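You operate a simulated robot arm through the tools that you are given. There is no shell and no other tool. Be economical: measure what you need, move in short steps, check, and stop when the job is done.

The job below is to be done with a simulated robot arm. You get a single attempt, and the scene is never put back.

## Task
Put one of the pins from the top of the square bench in the grey crate there. Take the wooden block on the top of the carton bench and put it away on the top of the wooden crate. Put the blue cover from the top of the carton bench on the top of the stacker's body and the green cover on the top of the wall bench. Put the stepped rod on the top shelf of the blue trolley. Open the worn drawer, take the green spring and leave it in the inside of the worn drawer, then shut the drawer. Any order will do. Set down upright: stepped rod, green spring.

The check looks at the end state, three seconds after you hand in, the way a careful person would. Anything else that was tipped, shoved, dropped, spilled or broken makes it a failure. Lids that push on must go on centred and level and be pressed home; caps that screw on are set level and turned clockwise until they are tight.

## Robot
A 6-joint arm with a two-finger gripper on a trunk, on a base that drives. Base frame: it is fixed to the floor where the robot stands at the start and does not move with it; the origin is under the middle of the robot, x ahead of it, y to its left, z up; the surface under the hand at the start is at about z = 880. Units: mm, degrees, N and s.
With the tool pointing down near the work surface it reaches from about 100 to 840 mm from the robot's upright axis, wherever it stands. Its first joint turns from -166.0 to 166.0 degrees. Places, roughly: cover [2000, -3750, 1000]; crate [500, 250, 1000]; green spring (3x3x6 cm) [1300, -3800, 900]; inside of the Worn drawer [2200, -7400, 700]; pin (3x3x8 cm) [600, 100, 900]; stepped rod (6x6x7 cm) [2300, -4300, 900]; top of the stacker's body [200, -3000, 800]; top of the wall bench [-1700, -3100, 900]; top of the wooden crate [8000, 6700, 700]; top shelf of the blue trolley [1900, 100, 1400]; wooden block (24x6x6 cm) [1900, -3600, 900]; worn drawer [2200, -7400, 700]. Payload 1.66 kg.
Tool frame: the origin (TCP) lies between the finger pads and is the grasp point; the fingertips stand 16 mm ahead of it; z points along the fingers, y is the line along which they close. Largest opening 111 mm; the body of the gripper starts 104 mm behind the TCP.
Orientation is that of the tool frame in the base frame, as [roll, pitch, yaw] about the fixed x, y, z axes, in that order (R = Rz(yaw) Ry(pitch) Rx(roll)). With the fingers straight down and closing along the base's y, the tool's x points along the base's -x, its y along +y and its z along -z.

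## Interface
- The arm moves only by the tool move_arm. Its argument "deltas" is text: rows parted by semicolons, each of 6 numbers parted by spaces: the shift along the tool's x, y, z in units of 20 mm (1.0 is 20 mm), then the turn, a rotation vector about the tool's x, y, z in units of 6 degrees (1.0 is 6 degrees). In form: x y z ax ay az; .... A call has 1 to 10 rows; each row shifts and turns the commanded pose from where the row before left it, along the tool's axes as they then stand. "grip" is the finger opening in mm, from 0 to 111, set as the call begins (left out, the last holds). A call with a number of a shift or a turn outside -1 to 1 is refused whole. A row lasts 0.2 s, in which the tool goes at most 50 mm and 8.6 degrees; a call with a longer step from one row to the next is refused whole, and so is a gripper value outside its range. Where a pose cannot be reached the arm comes as near as it can. A force on the tool above 40 N (or 10 N above the force at the start of the call, whichever is more), or a blocked arm, ends the call early, and 0.2 s more pass. The fingers move at their own pace and stop on an object; they squeeze with about 32 N. The grip force told is the motor's: it shows also when the fingers shut on nothing. Time passes only in rows, and 0.2 s behind the last, so rows that do not move let the fingers close. The reply holds the time, the measured pose of the TCP, the force on the tool along the base axes, the opening and the grip force, in the units named above and with some noise, with the torque about the TCP (base axes, N m) and any sound that the robot's microphone picked up.
- Cameras (640 x 400 px; columns grow to the right, rows downward): "scene" is now at [55.3, 183.9, 1573.2]; the picture's right is [-0.07, -1.00, 0.00], its down [-0.78, 0.05, -0.62] and it looks along [0.62, -0.04, -0.79] (base axes); focal length 251 px, centre (320, 200). "wrist" rides on the gripper at [70, 14, -143] in the tool frame; the picture's right is [-0.19, 0.98, 0.00], its down [-0.87, -0.17, -0.47] and it looks along [-0.46, -0.09, 0.88] (tool axes); focal length 230 px, centre (320, 200). There is no depth. A picture from a camera that has moved, and an enlarged one, comes with that camera's place and axes in the base frame and with its lens.
- camera(camera): a new picture of that camera. It takes no simulated time.
- lift_body(by): slides the trunk up (or, below 0, down) by that many mm; the arm and the scene camera ride with it, the base frame stays. It gives what a move gives, with no picture.
- base_move(legs): drives the robot by 1 to 6 legs, each [ahead, left, turn to the left] in mm, mm and degrees, along the robot's own axes; the way and the turn of a leg run together, so that a leg with both is an arc; at most 1500 mm and 180 degrees a leg. The arm and the cameras ride along, it lands a little off, and it stops where it bumps. It gives what a move gives.
- head_to(pan, tilt): turns the head with the scene camera to pan (to the left, within 120 degrees either way) and tilt (down, from -29 to 69), counted from straight ahead of the robot. It gives what a move gives.
- inspect(camera, box): a new picture of the part [left, top, right, bottom] of that camera's present view, enlarged. It takes no simulated time.
- hand_in(): hands the job in; it is judged then, once.

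Go step by step. Nothing tells you exact positions but the pictures and the camera data: compare them with the known pose of the tool, close in by small moves and look again before you grip or let go. The budget is 207 turns and 180 pictures, counting those below and the enlarged ones. Unless the task says otherwise, let go and move clear before handing in, and close with one line.

The tools are called after "Call:" as a command line: name --argument value ..., lists and objects as JSON in quotes. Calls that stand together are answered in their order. move_arm: Moves the arm, as the interface text tells. Its arguments: {"type":"object","properties":{"deltas":{"type":"string"},"grip":{"type":"number"}},"required":["deltas"]} The other tools are called the same way: lift_body (by) slides the trunk up or down; base_move (legs) drives the base; head_to (pan, tilt) turns the head that bears the scene camera; camera (camera) takes a picture; inspect (camera, box) takes an enlarged picture of a part of a camera's view; hand_in () hands the job in.

At the start:

```text
t: 0.0
position: [448.8, 254.7, 1143.3]
ee_rot: [179.9, -0.1, -179.9]
contact_force: [-0.2, -0.2, 0.0]
wrist_torque: [0.0, 0.02, -0.03]
width: 110.9
grip_force: 0.1
trunk travel left (down, up): [-175.0, 415.0]
robot x, y, heading: [-1.0, 1.8, 0.0]
head pan, tilt: [-3.8, 51.8]
```

scene: 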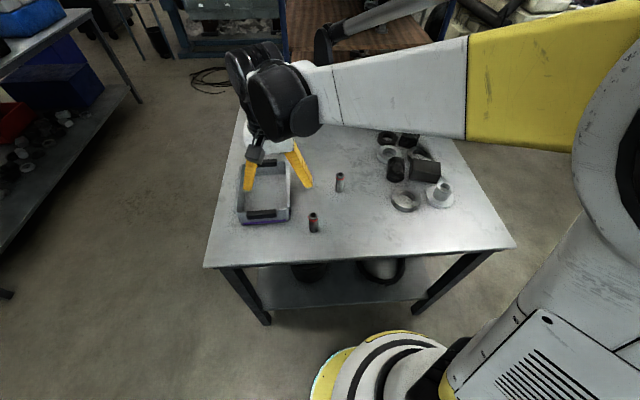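
wrist: 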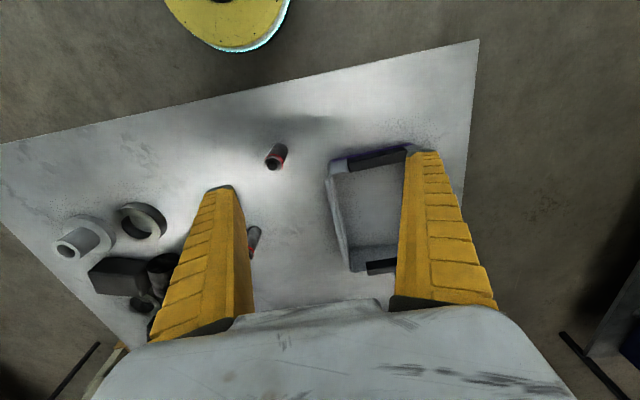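

I see the square bench with the grey crate and two pins (one near [480,175], one near [640,77]). I take a closer look before picking the nearer one.

Call:
inspect --camera "scene" --box '[210, 120, 370, 260]'

Call:
move_arm --deltas "-0.5 -1 0.5 0 0 0;-0.5 -1 0.5 0 0 0;-0.5 -1 1 0 0 0;0 -0.93 1 0 0 0;0 0 1 0 0 0;0 0 1 0 0 0;0 0 0 0 0 0" --grip 80

Call:
camera --camera "wrist"

Call:
camera --camera "scene"

```text
2.86 times, centred on (290, 190) of scene
camera zoom: at [55.3, 183.9, 1573.2], right [-0.07, -1.0, 0.0], down [-0.78, 0.05, -0.62], along [0.62, -0.04, -0.79], focal length 718 px, centre (406, 229)
```

zoom: 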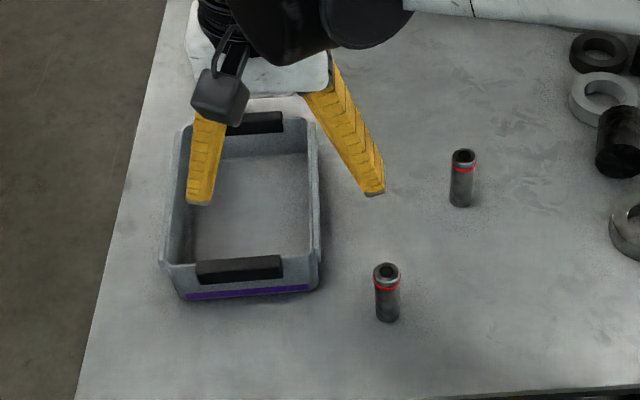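

```text
t: 1.6
position: [478.8, 176.4, 1041.5]
ee_rot: [-180.0, 0.0, 179.9]
contact_force: [0.4, 0.1, 0.4]
wrist_torque: [0.03, -0.02, 0.01]
width: 81.5
grip_force: 0.4
trunk travel left (down, up): [-175.0, 415.0]
robot x, y, heading: [0.8, -0.1, -0.1]
head pan, tilt: [-3.8, 51.8]
```

```text
176 pictures are left
camera wrist: at [408.1, 188.5, 1186.1], right [0.19, 0.98, 0.0], down [0.87, -0.17, 0.47], along [0.46, -0.09, -0.88], focal length 230 px, centre (320, 200)
```

wrist: 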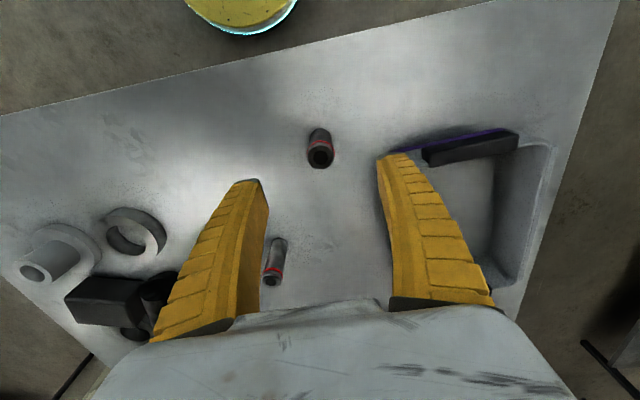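

```text
175 pictures are left
camera scene: at [55.2, 183.8, 1573.2], right [-0.07, -1.0, 0.0], down [-0.78, 0.05, -0.62], along [0.62, -0.04, -0.79], focal length 251 px, centre (320, 200)
```

scene: 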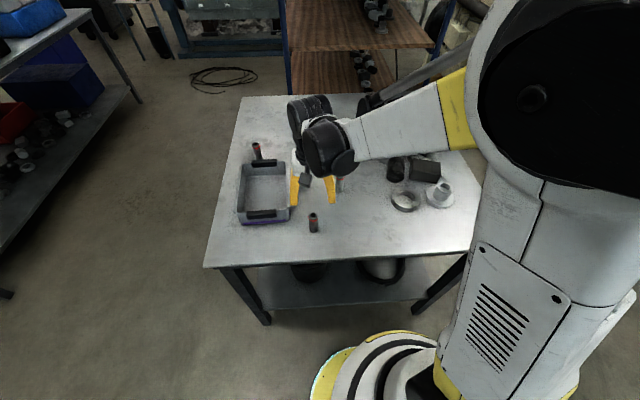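

The near pin stands upright at about [481,175]. I go down on it and close.

Call:
move_arm --deltas "-0.1 0 1 0 0 0;0 0 1 0 0 0;0 0 1 0 0 0;0 0 1 0 0 0;0 0 1 0 0 0;0 0 0.8 0 0 0;0 0 0 0 0 0"

Call:
camera --camera "wrist"

```text
t: 3.2
position: [479.6, 175.9, 926.2]
ee_rot: [-180.0, 0.0, -180.0]
contact_force: [1.0, -0.3, 0.0]
wrist_torque: [0.02, 0.03, 0.06]
width: 81.6
grip_force: 0.8
trunk travel left (down, up): [-175.0, 415.0]
robot x, y, heading: [-0.7, -3.5, 0.0]
head pan, tilt: [-3.8, 51.8]
```

```text
174 pictures are left
camera wrist: at [409.8, 188.5, 1069.7], right [0.19, 0.98, 0.0], down [0.87, -0.17, 0.47], along [0.46, -0.09, -0.88], focal length 230 px, centre (320, 200)
```

wrist: 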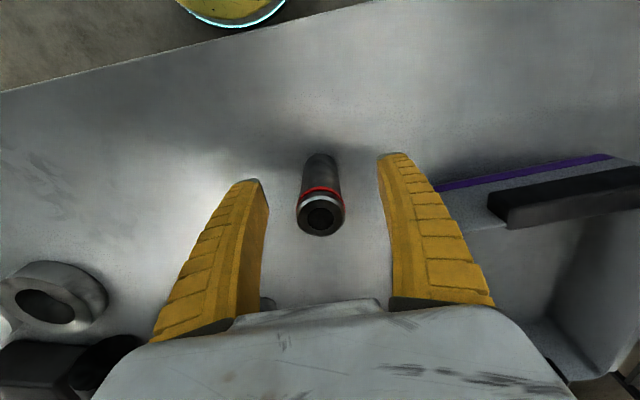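

The pin is centred between the fingers. I close and lift.

Call:
move_arm --deltas "0 0 0 0 0 0;0 0 0 0 0 0;0 0 0 0 0 0" --grip 15

Call:
move_arm --deltas "0 0 -1 0 0 0;0 0 -1 0 0 0;0 0 -1 0 0 0;0 0 -1 0 0 0;0 0 -1 0 0 0;0 0 -1 0 0 0;0 0 0 0 0 0"

Call:
camera --camera "wrist"

```text
t: 4.0
position: [480.3, 175.5, 926.7]
ee_rot: [-180.0, 0.0, -180.0]
contact_force: [-0.5, -0.4, 3.1]
wrist_torque: [-0.02, 0.09, 0.05]
width: 22.1
grip_force: 32.5
trunk travel left (down, up): [-175.0, 415.0]
robot x, y, heading: [3.1, 3.1, -0.0]
head pan, tilt: [-3.8, 51.8]
```

```text
t: 5.6
position: [480.0, 175.1, 1046.3]
ee_rot: [179.9, -0.1, 180.0]
contact_force: [-0.8, 0.5, -1.9]
wrist_torque: [-0.04, 0.01, -0.02]
width: 20.3
grip_force: 32.2
trunk travel left (down, up): [-175.0, 415.0]
robot x, y, heading: [-1.3, 0.1, 0.2]
head pan, tilt: [-3.8, 51.8]
```

```text
173 pictures are left
camera wrist: at [409.3, 187.7, 1189.5], right [0.19, 0.98, 0.0], down [0.87, -0.17, 0.47], along [0.46, -0.09, -0.88], focal length 230 px, centre (320, 200)
```

wrist: 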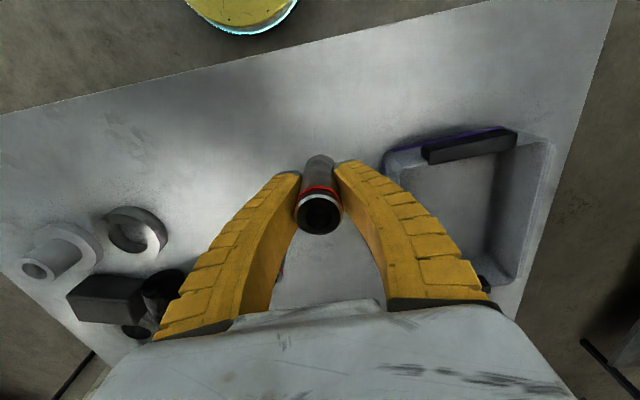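

The pin is held. I carry it over the middle of the crate, about [637,340].

Call:
move_arm --deltas "-0.87 0.92 0 0 0 0;-0.87 0.92 0 0 0 0;-0.87 0.92 0 0 0 0;-0.87 0.92 0 0 0 0;-0.87 0.92 0 0 0 0;-0.87 0.92 0 0 0 0;-0.87 0.92 0 0 0 0;-0.87 0.92 0 0 0 0;-0.87 0.92 0 0 0 0;0 0 0 0 0 0"

Call:
camera --camera "wrist"

Call:
camera --camera "scene"

```text
t: 7.8
position: [636.3, 341.8, 1046.1]
ee_rot: [-180.0, 0.0, 179.9]
contact_force: [1.0, 0.5, -3.0]
wrist_torque: [-0.01, -0.01, 0.02]
width: 19.9
grip_force: 32.7
trunk travel left (down, up): [-175.0, 415.0]
robot x, y, heading: [-1.7, -0.2, -0.0]
head pan, tilt: [-3.8, 51.8]
```

```text
172 pictures are left
camera wrist: at [566.2, 353.6, 1189.1], right [0.19, 0.98, 0.0], down [0.87, -0.17, 0.47], along [0.46, -0.09, -0.88], focal length 230 px, centre (320, 200)
```

wrist: 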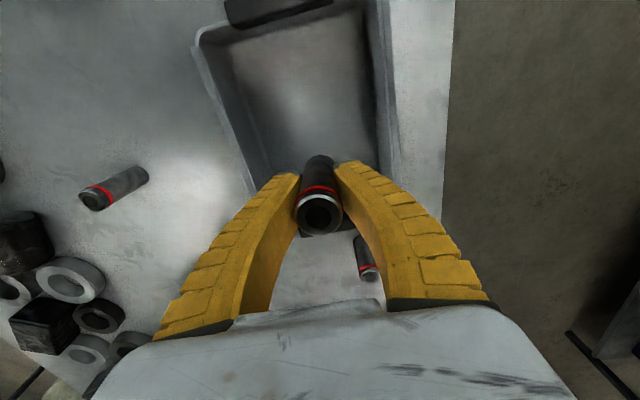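

```text
171 pictures are left
camera scene: at [55.4, 183.9, 1573.2], right [-0.07, -1.0, 0.0], down [-0.78, 0.05, -0.62], along [0.62, -0.04, -0.79], focal length 251 px, centre (320, 200)
```

scene: 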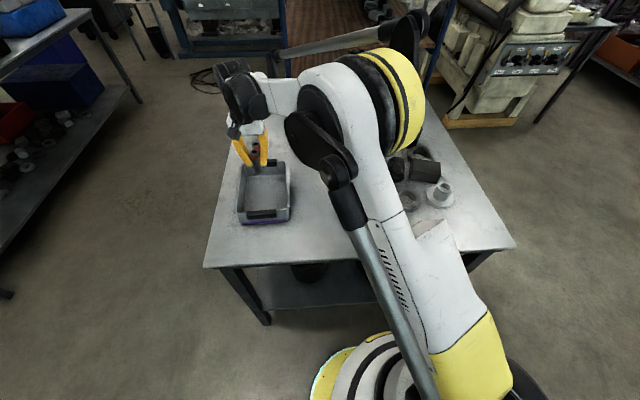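

I am over the crate's inside, a bit to the rear of middle. I shift 16 mm back and lower the pin to the floor of the crate.

Call:
move_arm --deltas "0.8 -0.15 1 0 0 0;0 0 1 0 0 0;0 0 1 0 0 0;0 0 1 0 0 0;0 0 0.9 0 0 0;0 0 0.3 0 0 0;0 0 0.15 0 0 0;0 0 0.15 0 0 0;0 0 0.1 0 0 0;0 0 0 0 0 0"

Call:
camera --camera "wrist"

Call:
inspect --camera "scene" --box '[210, 120, 370, 260]'

```text
t: 10.0
position: [622.1, 338.0, 933.2]
ee_rot: [-180.0, 0.1, -180.0]
contact_force: [-0.9, 0.6, -1.9]
wrist_torque: [0.02, 0.01, 0.0]
width: 19.6
grip_force: 32.5
trunk travel left (down, up): [-175.0, 415.0]
robot x, y, heading: [4.6, -0.3, -0.0]
head pan, tilt: [-3.8, 51.8]
```

```text
170 pictures are left
camera wrist: at [551.4, 351.9, 1077.8], right [0.19, 0.98, 0.0], down [0.87, -0.17, 0.47], along [0.46, -0.09, -0.88], focal length 230 px, centre (320, 200)
```

wrist: 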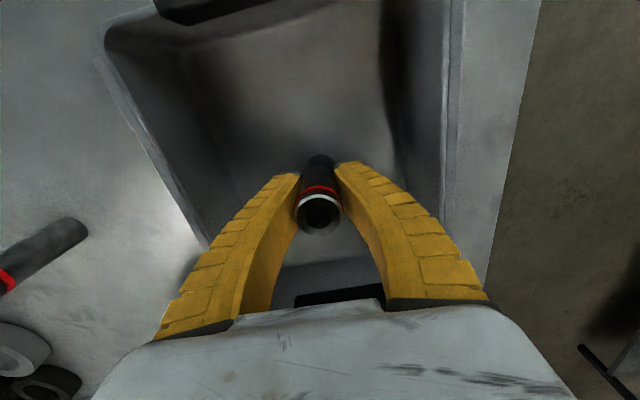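

```text
2.86 times, centred on (290, 190) of scene
camera zoom: at [55.5, 184.0, 1573.2], right [-0.07, -1.0, 0.0], down [-0.78, 0.05, -0.62], along [0.62, -0.04, -0.79], focal length 718 px, centre (406, 229)
```

zoom: 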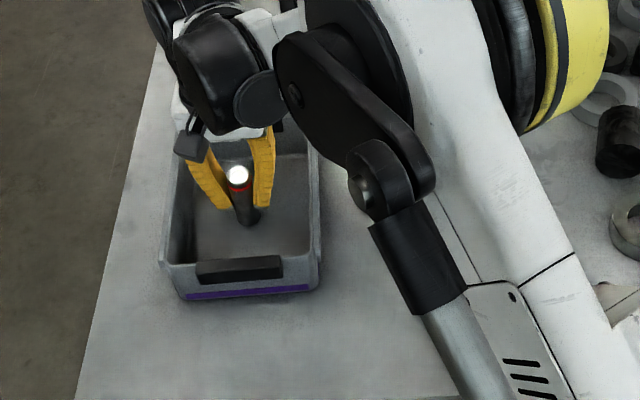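

The pin is inside the crate, nearly on its floor. I lower until it touches, then release.

Call:
move_arm --deltas "0 0 0.1 0 0 0;0 0 0.1 0 0 0;0 0 0.1 0 0 0;0 0 0.1 0 0 0;0 0 0 0 0 0"

```text
t: 11.2
position: [621.1, 339.0, 926.8]
ee_rot: [-179.9, 0.0, 179.9]
contact_force: [4.2, 3.5, 19.8]
wrist_torque: [0.03, 0.08, 0.0]
width: 23.3
grip_force: 32.4
trunk travel left (down, up): [-175.0, 415.0]
robot x, y, heading: [-1.2, -0.0, -0.1]
head pan, tilt: [-3.8, 51.8]
```

It touches the floor. I ease off, open a little and lift away.

Call:
move_arm --deltas "0 0 -0.08 0 0 0;0 0 0 0 0 0"

Call:
move_arm --deltas "0 0 0 0 0 0;0 0 0 0 0 0;0 0 -0.5 0 0 0;0 0 -1 0 0 0;0 0 -1 0 0 0;0 0 -1 0 0 0;0 0 -1 0 0 0;0 0 -1 0 0 0;0 0 -1 0 0 0;0 0 -1 0 0 0" --grip 55

Call:
camera --camera "wrist"

```text
t: 11.8
position: [621.4, 338.0, 929.0]
ee_rot: [-180.0, 0.0, -180.0]
contact_force: [-1.5, 2.5, 2.4]
wrist_torque: [0.03, 0.09, 0.01]
width: 22.8
grip_force: 31.9
trunk travel left (down, up): [-175.0, 415.0]
robot x, y, heading: [-3.1, -0.5, 0.1]
head pan, tilt: [-3.8, 51.8]
```

```text
t: 14.0
position: [619.4, 336.8, 1079.3]
ee_rot: [-179.9, 0.1, -179.9]
contact_force: [0.6, 0.3, -0.6]
wrist_torque: [0.01, -0.01, 0.04]
width: 56.8
grip_force: 1.2
trunk travel left (down, up): [-175.0, 415.0]
robot x, y, heading: [-1.1, -1.5, -0.1]
head pan, tilt: [-3.8, 51.8]
```

```text
168 pictures are left
camera wrist: at [549.9, 349.1, 1222.3], right [0.19, 0.98, 0.0], down [0.87, -0.17, 0.47], along [0.46, -0.09, -0.88], focal length 230 px, centre (320, 200)
```

wrist: 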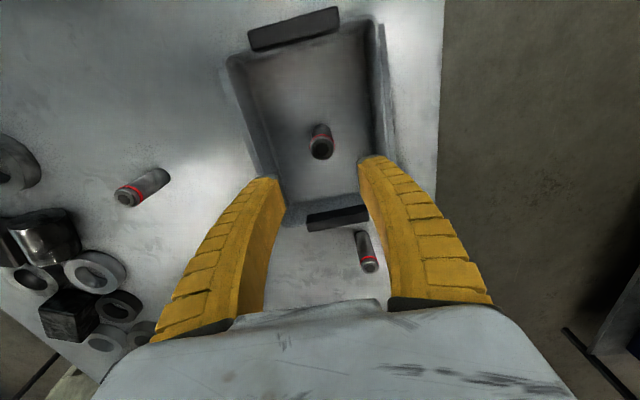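

The pin stands in the crate. I raise and draw in the arm, then look around with the head.

Call:
move_arm --deltas "0 -0.5 -1 0 0 0;0.5 -1 -1 0 0 0;1 -1 -1 0 0 0;1 -1 -1 0 0 0;1 -1 -1 0 0 0;1 -1 -1 0 0 0;1 -1 0 0 0 0;1 -1 0 0 0 0;1 -1 0 0 0 0;1 -1 0 0 0 0"

Call:
move_arm --deltas "1 -1 0 0 0 0;1 -1 0 0 0 0;1 -1 0 0 0 0;1 -1 0 0 0 0;1 -1 0 0 0 0;1 -1 0 0 0 0;1 -1 0 0 0 0;0 0 0 0 0 0"

Call:
head_to --pan 0 --tilt 25

Call:
camera --camera "scene"

Call:
head_to --pan -80 --tilt 25

Call:
camera --camera "scene"

```text
t: 16.2
position: [451.5, 146.5, 1198.9]
ee_rot: [179.9, 0.2, -180.0]
contact_force: [0.3, 0.8, 0.2]
wrist_torque: [0.0, 0.0, 0.02]
width: 57.3
grip_force: 1.0
trunk travel left (down, up): [-175.0, 415.0]
robot x, y, heading: [1.7, 1.9, -0.2]
head pan, tilt: [-3.8, 51.8]
```

```text
t: 18.0
position: [311.3, 8.5, 1196.6]
ee_rot: [180.0, 0.0, -180.0]
contact_force: [-0.3, 0.2, 0.0]
wrist_torque: [0.01, -0.01, 0.04]
width: 57.2
grip_force: 1.3
trunk travel left (down, up): [-175.0, 415.0]
robot x, y, heading: [1.5, -1.5, 0.1]
head pan, tilt: [-3.8, 51.8]
```

```text
t: 18.9
position: [311.9, 9.3, 1197.6]
ee_rot: [180.0, -0.1, -180.0]
contact_force: [0.2, 0.1, -0.7]
wrist_torque: [-0.03, -0.01, 0.0]
width: 57.1
grip_force: 1.5
trunk travel left (down, up): [-175.0, 415.0]
robot x, y, heading: [0.5, -0.1, -0.3]
head pan, tilt: [0.0, 25.0]
```

```text
167 pictures are left
camera scene: at [72.3, 188.9, 1613.0], right [0.0, -1.0, 0.0], down [-0.42, 0.0, -0.91], along [0.91, 0.0, -0.42], focal length 251 px, centre (320, 200)
```

scene: 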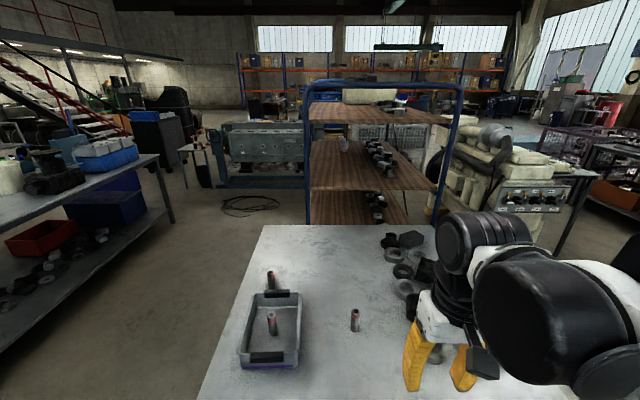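

```text
t: 20.4
position: [310.0, 9.5, 1197.3]
ee_rot: [-180.0, 0.0, 180.0]
contact_force: [-1.0, -0.2, 0.5]
wrist_torque: [-0.01, -0.01, -0.01]
width: 57.2
grip_force: 1.7
trunk travel left (down, up): [-175.0, 415.0]
robot x, y, heading: [-1.5, 0.5, -0.1]
head pan, tilt: [-80.0, 25.0]
```

```text
166 pictures are left
camera scene: at [-3.7, 98.2, 1613.1], right [-0.98, -0.17, 0.0], down [-0.07, 0.42, -0.91], along [0.16, -0.89, -0.42], focal length 251 px, centre (320, 200)
```

scene: 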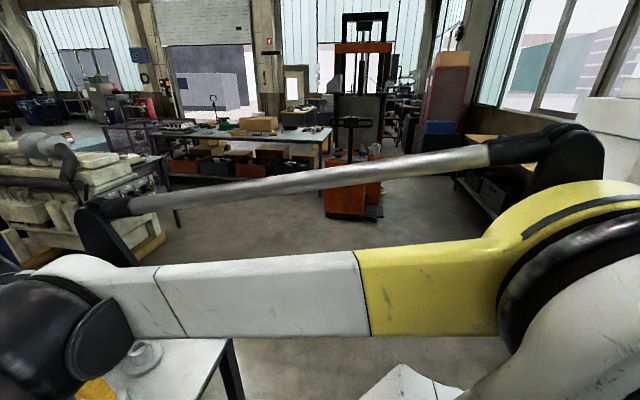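

Orange stacker at about [0,-3000], carton bench with cartons behind it to the left (front edge y≈-3500), wall bench to the right. I turn right, drive part way and look again.

Call:
base_move --legs '[[-100, 0, 0], [0, 0, -90], [1200, 0, 0]]'

Call:
head_to --pan 25 --tilt 22

Call:
camera --camera "scene"

Call:
head_to --pan -35 --tilt 22

Call:
camera --camera "scene"

```text
t: 31.1
position: [-105.2, -1509.3, 1196.7]
ee_rot: [-179.9, 0.0, 88.8]
contact_force: [0.2, -0.4, -0.4]
wrist_torque: [0.04, 0.0, -0.02]
width: 57.1
grip_force: 1.3
trunk travel left (down, up): [-175.0, 415.0]
robot x, y, heading: [-108.8, -1198.4, -91.4]
head pan, tilt: [-80.0, 25.0]
```

```text
t: 32.9
position: [-105.2, -1509.4, 1197.0]
ee_rot: [180.0, 0.0, 88.8]
contact_force: [0.3, -0.5, 0.2]
wrist_torque: [0.01, 0.02, 0.02]
width: 57.1
grip_force: 2.0
trunk travel left (down, up): [-175.0, 415.0]
robot x, y, heading: [-108.5, -1194.3, -91.2]
head pan, tilt: [25.0, 22.0]
```

```text
165 pictures are left
camera scene: at [120.6, -1267.7, 1618.0], right [-0.92, -0.4, 0.0], down [-0.15, 0.34, -0.93], along [0.37, -0.85, -0.37], focal length 251 px, centre (320, 200)
```

scene: 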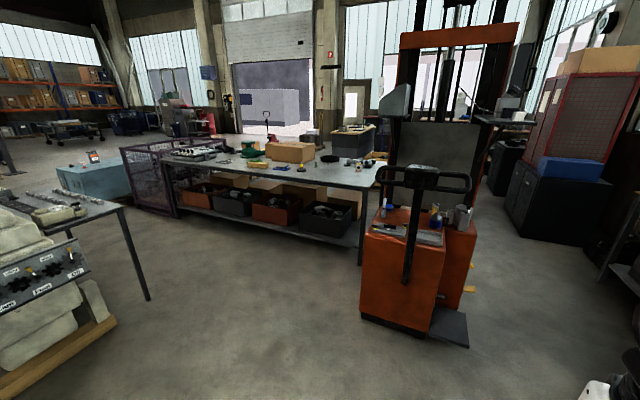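

```text
t: 34.2
position: [-104.8, -1508.2, 1196.9]
ee_rot: [-180.0, 0.0, 88.8]
contact_force: [-0.8, 0.3, -0.3]
wrist_torque: [-0.01, 0.03, 0.0]
width: 57.0
grip_force: 1.5
trunk travel left (down, up): [-175.0, 415.0]
robot x, y, heading: [-104.9, -1199.1, -91.3]
head pan, tilt: [-35.0, 22.0]
```

```text
164 pictures are left
camera scene: at [28.5, -1257.8, 1618.0], right [-0.81, 0.59, 0.0], down [0.22, 0.3, -0.93], along [-0.55, -0.75, -0.37], focal length 251 px, centre (320, 200)
```

scene: 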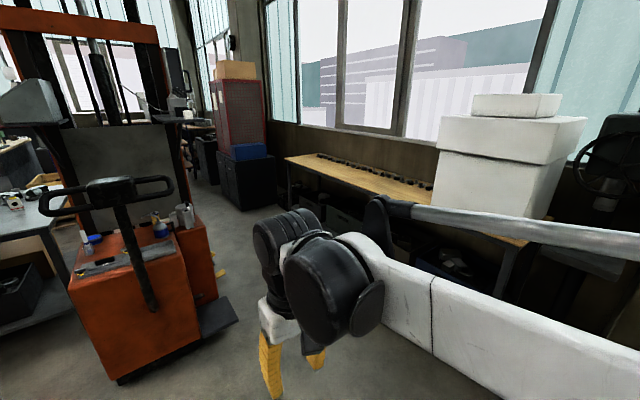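

The carton bench holds the covers, cartons and other items. I zoom in on bench and stacker.

Call:
inspect --camera "scene" --box '[30, 170, 250, 310]'

Call:
head_to --pan 25 --tilt 22

Call:
inspect --camera "scene" --box '[160, 120, 400, 230]'

Call:
inspect --camera "scene" --box '[350, 160, 490, 260]'

```text
2.86 times, centred on (140, 240) of scene
camera zoom: at [28.5, -1257.8, 1618.0], right [-0.81, 0.59, 0.0], down [0.22, 0.3, -0.93], along [-0.55, -0.75, -0.37], focal length 718 px, centre (834, 86)
```

zoom: 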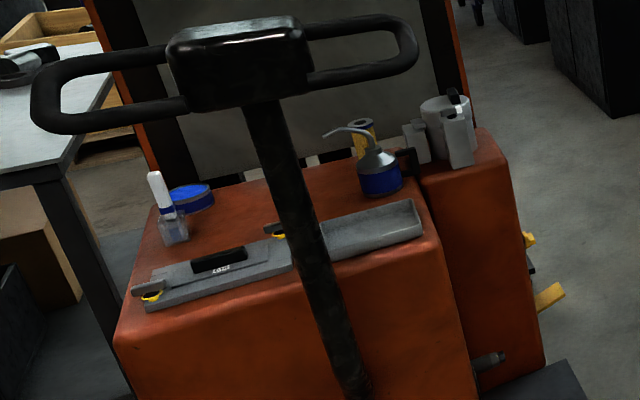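

```text
t: 35.5
position: [-104.0, -1508.3, 1197.2]
ee_rot: [180.0, 0.0, 88.9]
contact_force: [-0.1, -0.4, 0.4]
wrist_torque: [-0.04, 0.04, 0.01]
width: 57.0
grip_force: 1.2
trunk travel left (down, up): [-175.0, 415.0]
robot x, y, heading: [-106.7, -1195.0, -91.0]
head pan, tilt: [25.0, 22.0]
```

```text
2.67 times, centred on (280, 175) of scene
camera zoom: at [120.6, -1267.7, 1618.0], right [-0.92, -0.4, 0.0], down [-0.15, 0.34, -0.93], along [0.37, -0.85, -0.37], focal length 670 px, centre (427, 267)
```

zoom: 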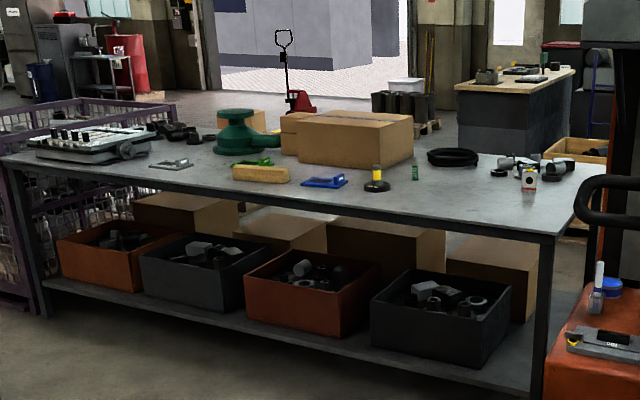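

```text
4.00 times, centred on (420, 210) of scene
camera zoom: at [120.6, -1267.7, 1618.0], right [-0.92, -0.4, 0.0], down [-0.15, 0.34, -0.93], along [0.37, -0.85, -0.37], focal length 1005 px, centre (-80, 160)
```

zoom: 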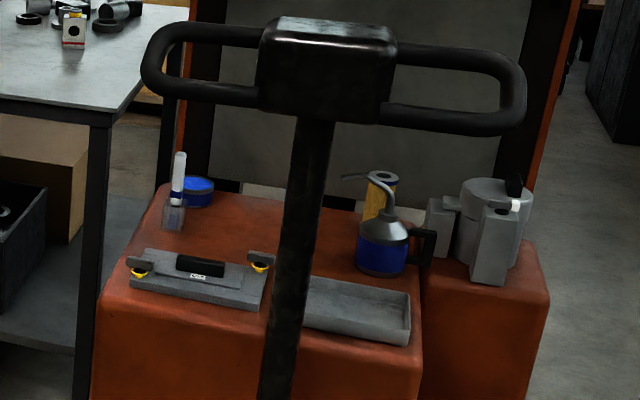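

I find: wooden block ≈[1990,-3680], blue cover ≈[1670,-3705], green spring ≈[1320,-3880], green cover ≈[2180,-3925], bench front edge y≈-3370. I drive to about [1700,-2850] and look closely.

Call:
base_move --legs '[[825, 900, 1], [825, 900, 0]]'

Call:
head_to --pan 10 --tilt 35

Call:
camera --camera "scene"

```text
t: 47.5
position: [1718.5, -3172.7, 1197.1]
ee_rot: [180.0, 0.0, 89.6]
contact_force: [0.3, 0.1, 0.7]
wrist_torque: [0.04, -0.02, 0.0]
width: 57.2
grip_force: 1.0
trunk travel left (down, up): [-175.0, 415.0]
robot x, y, heading: [1712.5, -2862.4, -90.6]
head pan, tilt: [25.0, 22.0]
```

```text
t: 48.3
position: [1717.7, -3172.0, 1197.0]
ee_rot: [180.0, 0.0, 89.6]
contact_force: [-0.5, 1.8, 0.9]
wrist_torque: [-0.02, -0.02, -0.03]
width: 57.1
grip_force: 1.4
trunk travel left (down, up): [-175.0, 415.0]
robot x, y, heading: [1710.6, -2863.0, -90.5]
head pan, tilt: [10.0, 35.0]
```

```text
160 pictures are left
camera scene: at [1917.4, -2931.0, 1597.4], right [-0.99, -0.17, 0.0], down [-0.1, 0.56, -0.82], along [0.14, -0.81, -0.57], focal length 251 px, centre (320, 200)
```

scene: 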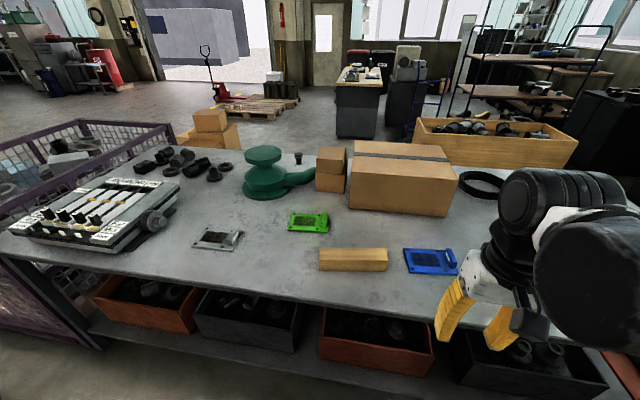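

I see block, blue, green and grey covers, and the stepped rod standing at about [2303,-4328] near the back edge. I zoom in for detail.

Call:
inspect --camera "scene" --box '[270, 200, 490, 300]'

Call:
inspect --camera "scene" --box '[240, 130, 340, 200]'

```text
2.91 times, centred on (380, 250) of scene
camera zoom: at [1917.4, -2931.0, 1597.4], right [-0.99, -0.17, 0.0], down [-0.1, 0.56, -0.82], along [0.14, -0.81, -0.57], focal length 731 px, centre (146, 54)
```

zoom: 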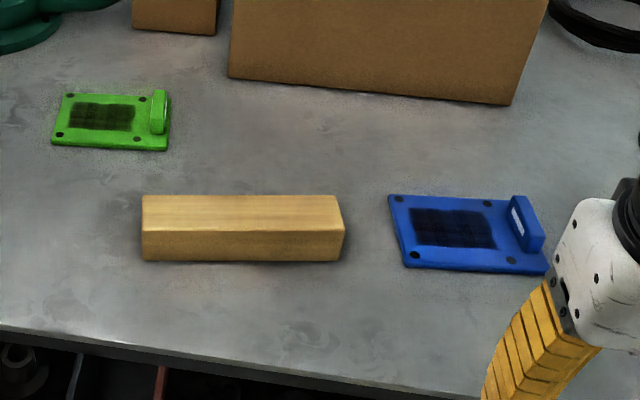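

```text
5.71 times, centred on (290, 165) of scene
camera zoom: at [1917.4, -2931.0, 1597.4], right [-0.99, -0.17, 0.0], down [-0.1, 0.56, -0.82], along [0.14, -0.81, -0.57], focal length 1435 px, centre (491, 400)
```

zoom: 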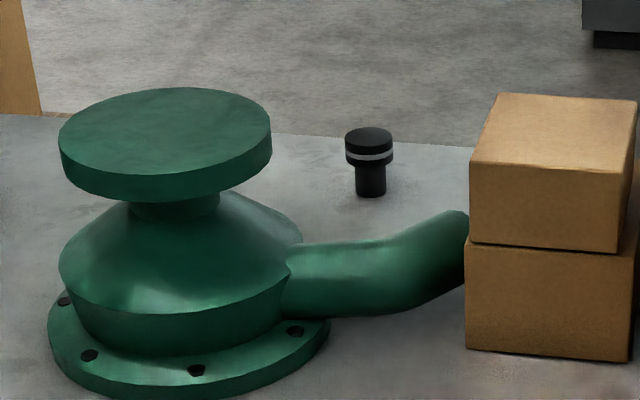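

I see the covers are flat plates with a grip block at one end; the blue one's grip block is near [1546,-3627] and thin along x. I move up a bit and bring the hand above it.

Call:
base_move --legs '[[90, 0, 0.5]]'

Call:
move_arm --deltas "-1 -1 0 0 0 0;-1 -1 0 0 0 0;-1 -1 0 0 0 0;-1 -1 0 0 0 0;-1 -1 0 0 0 0;-1 -1 0 0 0 0;-1 -1 0 0 0 0;-1 -1 0 0 0 0;-1 -0.6 0 0 0 0;-1 0 0 0 0 0" --grip 80

Call:
move_arm --deltas "-1 0 1 0 0 0;-1 0 1 0 0 0;-1 0 1 0 0 0;-1 0 1 0 0 0;-1 0 1 0 0 0;-1 0 1 0 0 0;-1 0 1 0 0 0;0 0 0 0 0 0"

Call:
camera --camera "wrist"

```text
t: 49.4
position: [1721.1, -3261.9, 1196.9]
ee_rot: [-180.0, 0.0, 90.2]
contact_force: [-0.8, 0.5, -0.3]
wrist_torque: [0.06, 0.03, 0.0]
width: 57.0
grip_force: 1.6
trunk travel left (down, up): [-175.0, 415.0]
robot x, y, heading: [1711.5, -2949.0, -89.8]
head pan, tilt: [10.0, 35.0]
```

```text
t: 51.6
position: [1550.3, -3461.6, 1197.1]
ee_rot: [-179.9, 0.0, 90.2]
contact_force: [-0.2, 0.2, 0.4]
wrist_torque: [0.01, -0.04, 0.0]
width: 81.3
grip_force: 1.2
trunk travel left (down, up): [-175.0, 415.0]
robot x, y, heading: [1711.7, -2951.4, -90.0]
head pan, tilt: [10.0, 35.0]
```

```text
t: 53.4
position: [1550.8, -3602.0, 1057.2]
ee_rot: [-180.0, 0.0, 90.1]
contact_force: [0.3, 0.1, -0.2]
wrist_torque: [-0.03, 0.0, -0.01]
width: 81.3
grip_force: 0.5
trunk travel left (down, up): [-175.0, 415.0]
robot x, y, heading: [1711.6, -2950.0, -89.9]
head pan, tilt: [10.0, 35.0]
```

```text
157 pictures are left
camera wrist: at [1562.6, -3532.5, 1200.6], right [0.98, -0.19, 0.0], down [-0.17, -0.87, 0.47], along [-0.09, -0.46, -0.88], focal length 230 px, centre (320, 200)
```

wrist: 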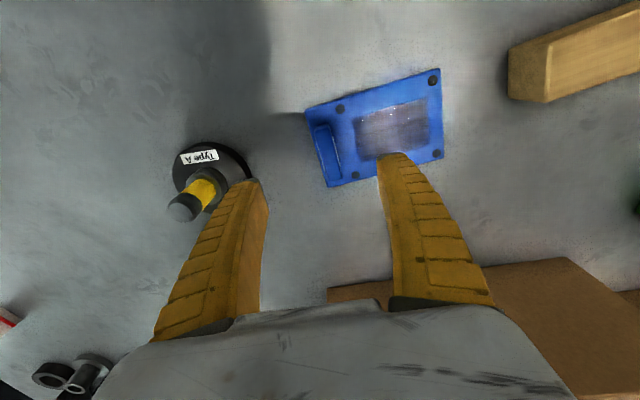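

The grip block is centred near [1557,-3618], turned about 6°. I align and come down to look again.

Call:
move_arm --deltas "-0.8 0.3 0 0 0 -1;0 0 1 0 0 0;0 0 1 0 0 0;0 0 1 0 0 0;0 0 1 0 0 0;0 0 1 0 0 0;0 0 0.3 0 0 0;0 0 0 0 0 0" --grip 60

Call:
camera --camera "wrist"

Call:
camera --camera "scene"

```text
t: 55.2
position: [1558.5, -3617.7, 951.7]
ee_rot: [180.0, 0.0, 96.1]
contact_force: [-0.8, 0.0, -0.3]
wrist_torque: [-0.02, -0.03, 0.02]
width: 62.0
grip_force: 0.8
trunk travel left (down, up): [-175.0, 415.0]
robot x, y, heading: [1716.0, -2951.1, -90.0]
head pan, tilt: [10.0, 35.0]
```

```text
156 pictures are left
camera wrist: at [1563.7, -3547.2, 1094.5], right [1.0, -0.08, 0.0], down [-0.07, -0.88, 0.47], along [-0.04, -0.47, -0.88], focal length 230 px, centre (320, 200)
```

wrist: 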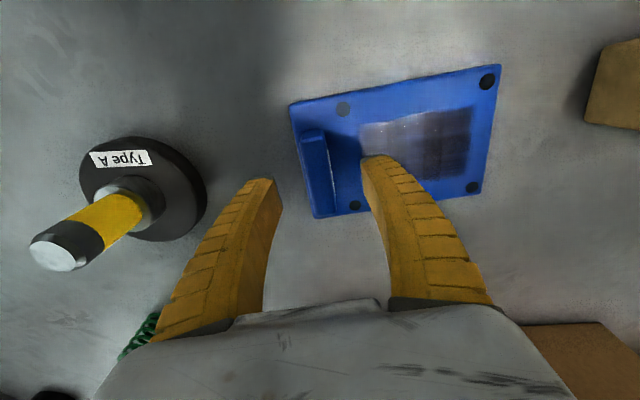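

```text
155 pictures are left
camera scene: at [1917.7, -3017.4, 1597.4], right [-0.98, -0.18, 0.0], down [-0.1, 0.56, -0.82], along [0.14, -0.81, -0.57], focal length 251 px, centre (320, 200)
```

scene: 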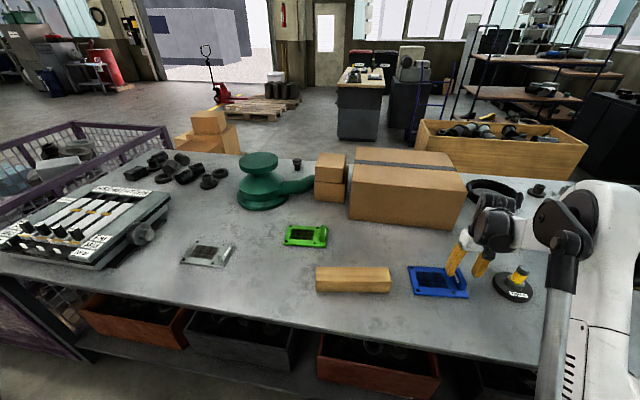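

The block sits between the fingers. I lower to about z 910 in small steps.

Call:
move_arm --deltas "0 0 1 0 0 0;0 0 0.5 0 0 0;0 0 0.3 0 0 0;0 0 0.2 0 0 0;0 0 0 0 0 0"

Call:
camera --camera "wrist"

Call:
inspect --camera "scene" --box '[390, 200, 550, 310]'

```text
t: 56.4
position: [1557.1, -3616.4, 910.4]
ee_rot: [-180.0, 0.0, 96.1]
contact_force: [-0.5, 0.7, 0.0]
wrist_torque: [-0.02, -0.01, 0.01]
width: 62.1
grip_force: 0.9
trunk travel left (down, up): [-175.0, 415.0]
robot x, y, heading: [1713.0, -2949.7, -89.7]
head pan, tilt: [10.0, 35.0]
```

```text
154 pictures are left
camera wrist: at [1562.4, -3546.8, 1054.7], right [1.0, -0.08, 0.0], down [-0.07, -0.88, 0.47], along [-0.04, -0.47, -0.88], focal length 230 px, centre (320, 200)
```

wrist: 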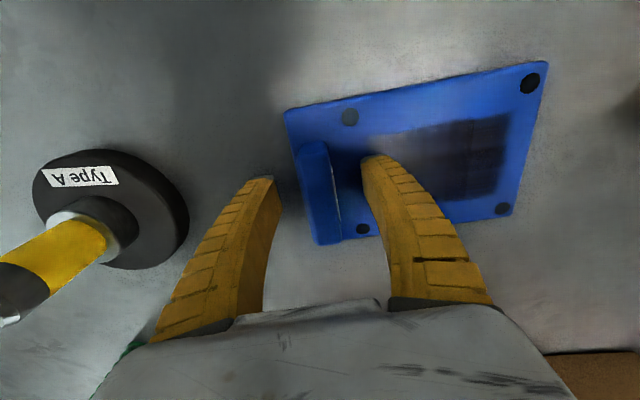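

```text
3.64 times, centred on (470, 255) of scene
camera zoom: at [1917.7, -3017.5, 1597.4], right [-0.98, -0.18, 0.0], down [-0.1, 0.56, -0.82], along [0.14, -0.81, -0.57], focal length 913 px, centre (-226, 0)
```

zoom: 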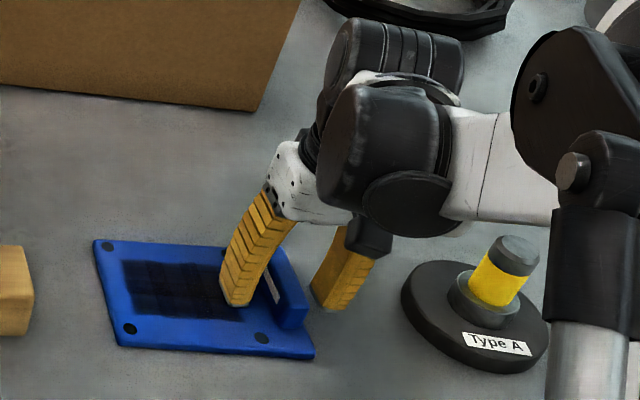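

The fingers straddle the grip block. I close and lift slightly.

Call:
move_arm --deltas "0 0 0 0 0 0;0 0 0 0 0 0;0 0 0 0 0 0" --grip 5

Call:
move_arm --deltas "0 0 -0.5 0 0 0;0 0 -1 0 0 0;0 0 -1 0 0 0;0 0 -1 0 0 0;0 0 -1 0 0 0;0 0 -1 0 0 0;0 0 -1 0 0 0;0 0 0 0 0 0"

Call:
camera --camera "wrist"

Call:
camera --camera "scene"

```text
t: 57.2
position: [1558.0, -3616.6, 911.8]
ee_rot: [180.0, 0.1, 96.1]
contact_force: [-0.6, -4.4, 8.7]
wrist_torque: [-0.07, 0.02, -0.18]
width: 16.4
grip_force: 32.5
trunk travel left (down, up): [-175.0, 415.0]
robot x, y, heading: [1713.6, -2948.5, -90.1]
head pan, tilt: [10.0, 35.0]
```

```text
t: 59.0
position: [1556.2, -3615.6, 1040.7]
ee_rot: [-179.9, 0.0, 96.0]
contact_force: [1.0, 0.2, -5.8]
wrist_torque: [0.01, 0.31, -0.03]
width: 15.6
grip_force: 31.6
trunk travel left (down, up): [-175.0, 415.0]
robot x, y, heading: [1714.7, -2949.6, -89.9]
head pan, tilt: [10.0, 35.0]
```

```text
152 pictures are left
camera wrist: at [1560.6, -3547.3, 1184.5], right [1.0, -0.08, 0.0], down [-0.07, -0.88, 0.47], along [-0.04, -0.47, -0.88], focal length 230 px, centre (320, 200)
```

wrist: 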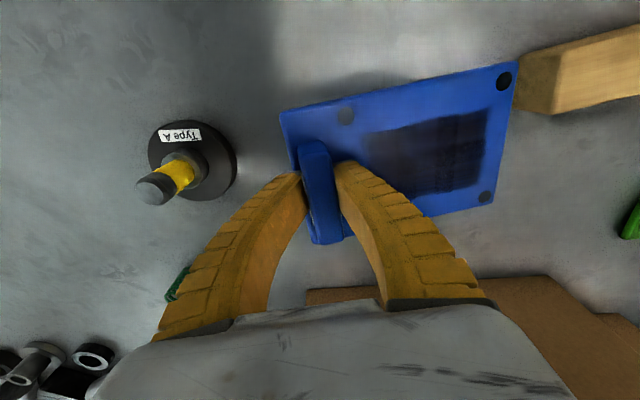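

```text
151 pictures are left
camera scene: at [1917.6, -3018.1, 1597.3], right [-0.98, -0.18, 0.0], down [-0.1, 0.57, -0.82], along [0.14, -0.81, -0.57], focal length 251 px, centre (320, 200)
```

scene: 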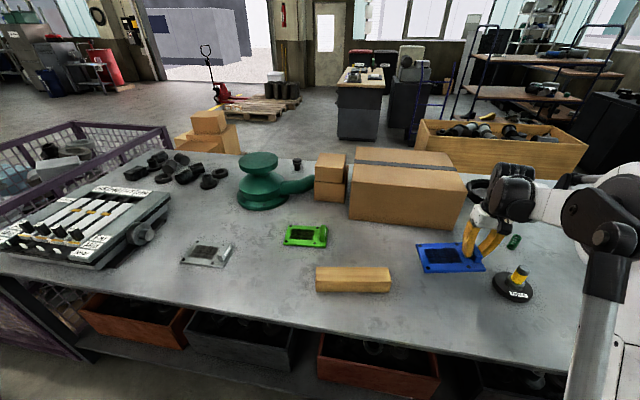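

The blue cover is held level. I tuck the arm, then drive to a spot left of the stacker facing it (-x).

Call:
move_arm --deltas "0.5 0 -1 0 0 0;1 0 -1 0 0 0;1 0 -1 0 0 0;1 0 -1 0 0 0;1 0.5 -1 0 0 0;1 0.5 -1 0 0 0;1 0.5 -1 0 0 0;1 0.5 -1 0 0 0;1 0.5 0 0 0 0;1 0.5 0 0 0 0"

Call:
move_arm --deltas "1 0.5 0 0 0 0;1 0.5 0 0 0 0;1 0.5 0 0 0 0;1 0.5 0 0 0 0;1 0.5 0 0 0 0;0 0 0 0 0 0"

Call:
base_move --legs '[[-150, 0, 0], [0, -850, 0], [0, 0, -90]]'

Call:
head_to --pan 10 --tilt 40

Call:
camera --camera "scene"

```text
t: 61.2
position: [1597.4, -3421.5, 1201.1]
ee_rot: [-179.9, -0.1, 96.1]
contact_force: [1.0, 0.1, -5.9]
wrist_torque: [-0.01, 0.26, -0.02]
width: 15.4
grip_force: 31.8
trunk travel left (down, up): [-175.0, 415.0]
robot x, y, heading: [1710.2, -2947.4, -90.0]
head pan, tilt: [10.0, 35.0]
```

```text
t: 62.6
position: [1634.5, -3316.1, 1201.5]
ee_rot: [-180.0, -0.1, 96.1]
contact_force: [-0.5, 0.2, -5.4]
wrist_torque: [-0.02, 0.31, -0.03]
width: 15.6
grip_force: 32.5
trunk travel left (down, up): [-175.0, 415.0]
robot x, y, heading: [1713.5, -2952.9, -89.9]
head pan, tilt: [10.0, 35.0]
```

```text
t: 71.9
position: [506.0, -2732.1, 1201.5]
ee_rot: [180.0, 0.0, 6.7]
contact_force: [0.0, -0.1, -5.9]
wrist_torque: [0.32, 0.01, -0.03]
width: 15.4
grip_force: 31.9
trunk travel left (down, up): [-175.0, 415.0]
robot x, y, heading: [870.1, -2805.3, -179.2]
head pan, tilt: [10.0, 35.0]
```

```text
t: 72.5
position: [504.5, -2732.7, 1201.3]
ee_rot: [180.0, 0.0, 6.7]
contact_force: [0.4, 0.3, -6.2]
wrist_torque: [0.28, 0.05, 0.01]
width: 15.2
grip_force: 32.1
trunk travel left (down, up): [-175.0, 415.0]
robot x, y, heading: [869.0, -2803.5, -179.1]
head pan, tilt: [10.0, 40.0]
```

```text
150 pictures are left
camera scene: at [812.2, -3012.8, 1589.8], right [-0.19, 0.98, 0.0], down [0.63, 0.12, -0.77], along [-0.75, -0.14, -0.64], focal length 251 px, centre (320, 200)
```

scene: 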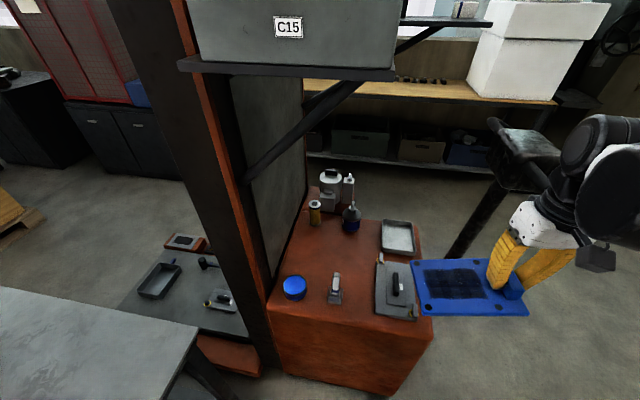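

I see the stacker deck: free area around [220,-3050] between tin, bottle, oil can and tools; the tiller stands to the right near my hand. I zoom in before moving.

Call:
inspect --camera "scene" --box '[400, 100, 640, 330]'

Call:
inspect --camera "scene" --box '[260, 160, 440, 340]'

Call:
camera --camera "wrist"

```text
1.74 times, centred on (520, 215) of scene
camera zoom: at [812.2, -3012.8, 1589.8], right [-0.19, 0.98, 0.0], down [0.63, 0.12, -0.77], along [-0.75, -0.14, -0.64], focal length 437 px, centre (-28, 174)
```

zoom: 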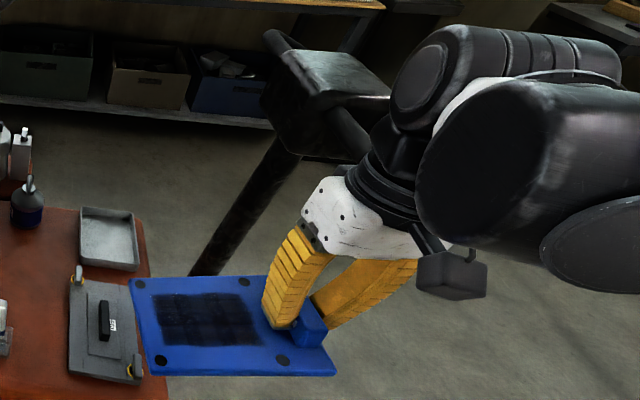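

```text
2.22 times, centred on (350, 250) of scene
camera zoom: at [812.2, -3012.8, 1589.8], right [-0.19, 0.98, 0.0], down [0.63, 0.12, -0.77], along [-0.75, -0.14, -0.64], focal length 558 px, centre (253, 89)
```

zoom: 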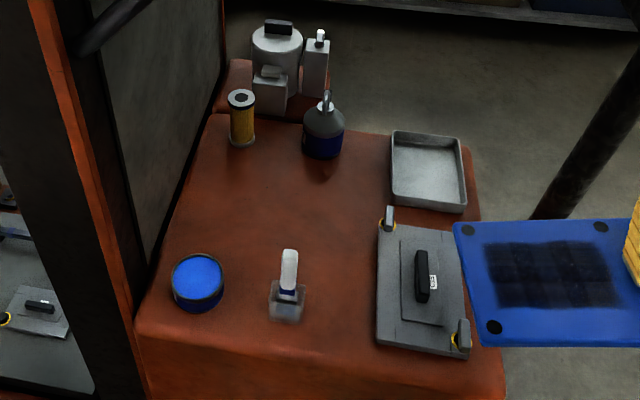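

```text
147 pictures are left
camera wrist: at [575.6, -2739.4, 1344.8], right [-0.07, -1.0, 0.0], down [-0.88, 0.06, 0.47], along [-0.47, 0.03, -0.88], focal length 230 px, centre (320, 200)
```

wrist: 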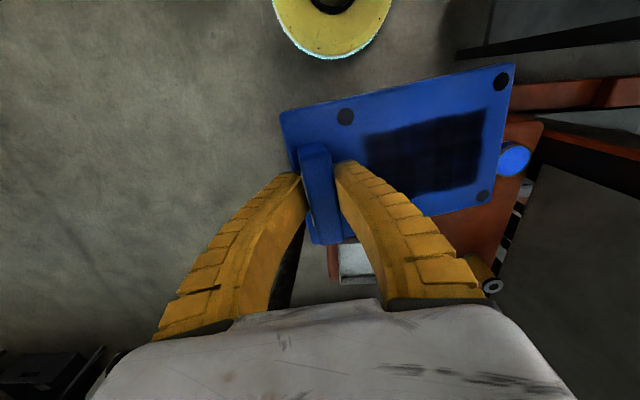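

The hand is near the tiller, so I shift away from it (to -y) first, then lower the trunk.

Call:
base_move --legs '[[0, 80, -0.8]]'

Call:
move_arm --deltas "0 1 0 0 0 0;0 1 0 0 0 0;0 1 0 0 0 0;0 1 0 0 0 0;0 1 0 0 0 0;0 1 0 0 0 0;0 1 0 0 0 0;0 1 0 0 0 1;0 0 0 0 0 0"

Call:
lift_body --by -130

Call:
camera --camera "scene"

Call:
camera --camera "wrist"

```text
t: 73.6
position: [506.8, -2806.6, 1200.8]
ee_rot: [-179.9, 0.0, 5.8]
contact_force: [-0.1, -0.5, -6.0]
wrist_torque: [0.34, -0.01, 0.01]
width: 15.3
grip_force: 32.5
trunk travel left (down, up): [-175.0, 415.0]
robot x, y, heading: [875.5, -2886.4, 180.0]
head pan, tilt: [10.0, 40.0]
```

```text
t: 75.6
position: [522.8, -2963.8, 1200.8]
ee_rot: [-179.9, -0.1, -0.3]
contact_force: [0.2, -0.3, -5.1]
wrist_torque: [0.27, -0.01, 0.01]
width: 15.1
grip_force: 31.8
trunk travel left (down, up): [-175.0, 415.0]
robot x, y, heading: [871.5, -2881.8, 180.0]
head pan, tilt: [10.0, 40.0]
```

```text
t: 77.2
position: [522.4, -2963.6, 1071.6]
ee_rot: [180.0, 0.1, -0.1]
contact_force: [0.1, -0.2, -5.6]
wrist_torque: [0.31, -0.03, -0.02]
width: 14.9
grip_force: 32.2
trunk travel left (down, up): [-45.0, 545.0]
robot x, y, heading: [872.3, -2880.5, 179.8]
head pan, tilt: [10.0, 40.0]
```

```text
146 pictures are left
camera scene: at [809.7, -3089.4, 1459.9], right [-0.17, 0.99, 0.0], down [0.63, 0.11, -0.77], along [-0.75, -0.13, -0.64], focal length 251 px, centre (320, 200)
```

scene: 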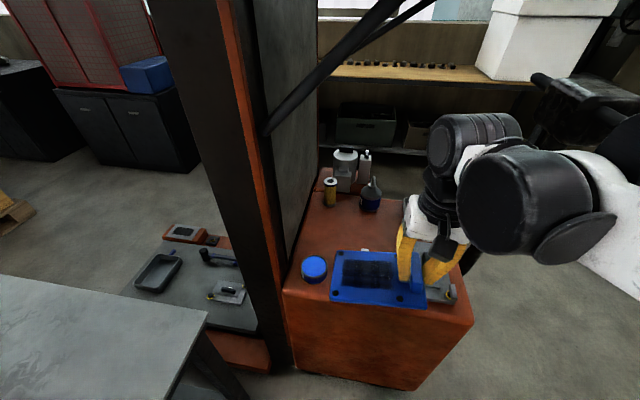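

```text
145 pictures are left
camera wrist: at [591.6, -2978.7, 1214.8], right [-0.19, -0.98, 0.0], down [-0.87, 0.17, 0.47], along [-0.46, 0.09, -0.88], focal length 230 px, centre (320, 200)
```

wrist: 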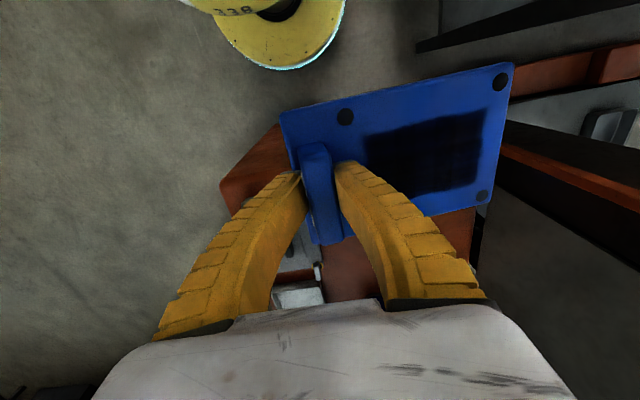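

Tiller head is at about [180,-2640,1300], well clear to the side. I carry the cover forward over the deck.

Call:
move_arm --deltas "-1 0.5 0 0 0 0;-1 0.4 0 0 0 0;-1 0 0 0 0 0;-1 0 0 0 0 0;-1 0 0 0 0 0;-1 0 0 0 0 0;-1 0 0 0 0 0;-1 0 0 0 0 0;-1 0 0 0 0 0;-1 0 0 0 0 0"

Call:
move_arm --deltas "-1 0 0 0 0 0;-1 0 0 0 0 0;-1 0 0 0 0 0;-1 0 0 0 0 0;-1 0 0 0 0 0;0 0 1 0 0 0;0 0 1 0 0 0;0 0 0 0 0 0"

Call:
camera --camera "scene"

Call:
camera --camera "wrist"

```text
t: 79.4
position: [321.5, -2979.5, 1070.1]
ee_rot: [-179.9, 0.0, -0.1]
contact_force: [-0.8, 0.1, -4.9]
wrist_torque: [0.28, 0.0, 0.02]
width: 15.4
grip_force: 31.3
trunk travel left (down, up): [-45.0, 545.0]
robot x, y, heading: [873.5, -2885.7, 180.0]
head pan, tilt: [10.0, 40.0]
```

```text
t: 81.2
position: [224.6, -2982.0, 1031.4]
ee_rot: [180.0, 0.0, -0.2]
contact_force: [1.0, -0.4, -5.6]
wrist_torque: [0.31, -0.01, -0.02]
width: 15.0
grip_force: 32.2
trunk travel left (down, up): [-45.0, 545.0]
robot x, y, heading: [873.5, -2884.6, 179.8]
head pan, tilt: [10.0, 40.0]
```

```text
144 pictures are left
camera scene: at [809.3, -3089.5, 1459.8], right [-0.17, 0.99, 0.0], down [0.63, 0.11, -0.77], along [-0.75, -0.13, -0.64], focal length 251 px, centre (320, 200)
```

scene: 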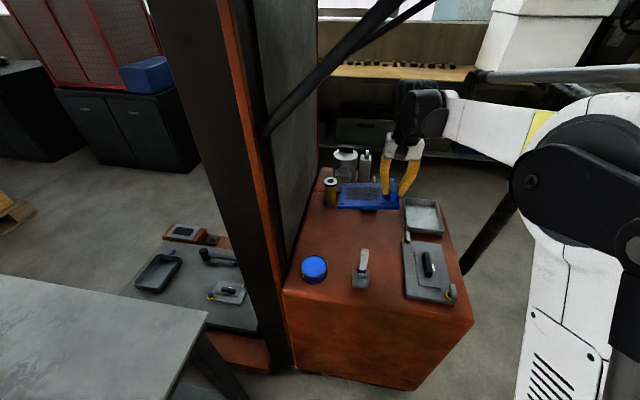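

```text
143 pictures are left
camera wrist: at [292.4, -2996.7, 1174.1], right [-0.19, -0.98, 0.0], down [-0.87, 0.17, 0.47], along [-0.46, 0.09, -0.88], focal length 230 px, centre (320, 200)
```

wrist: 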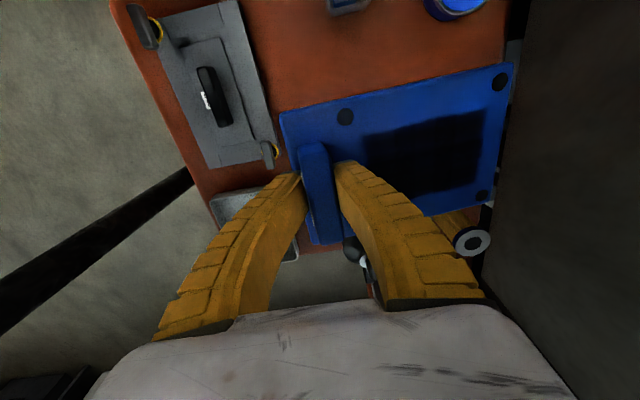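

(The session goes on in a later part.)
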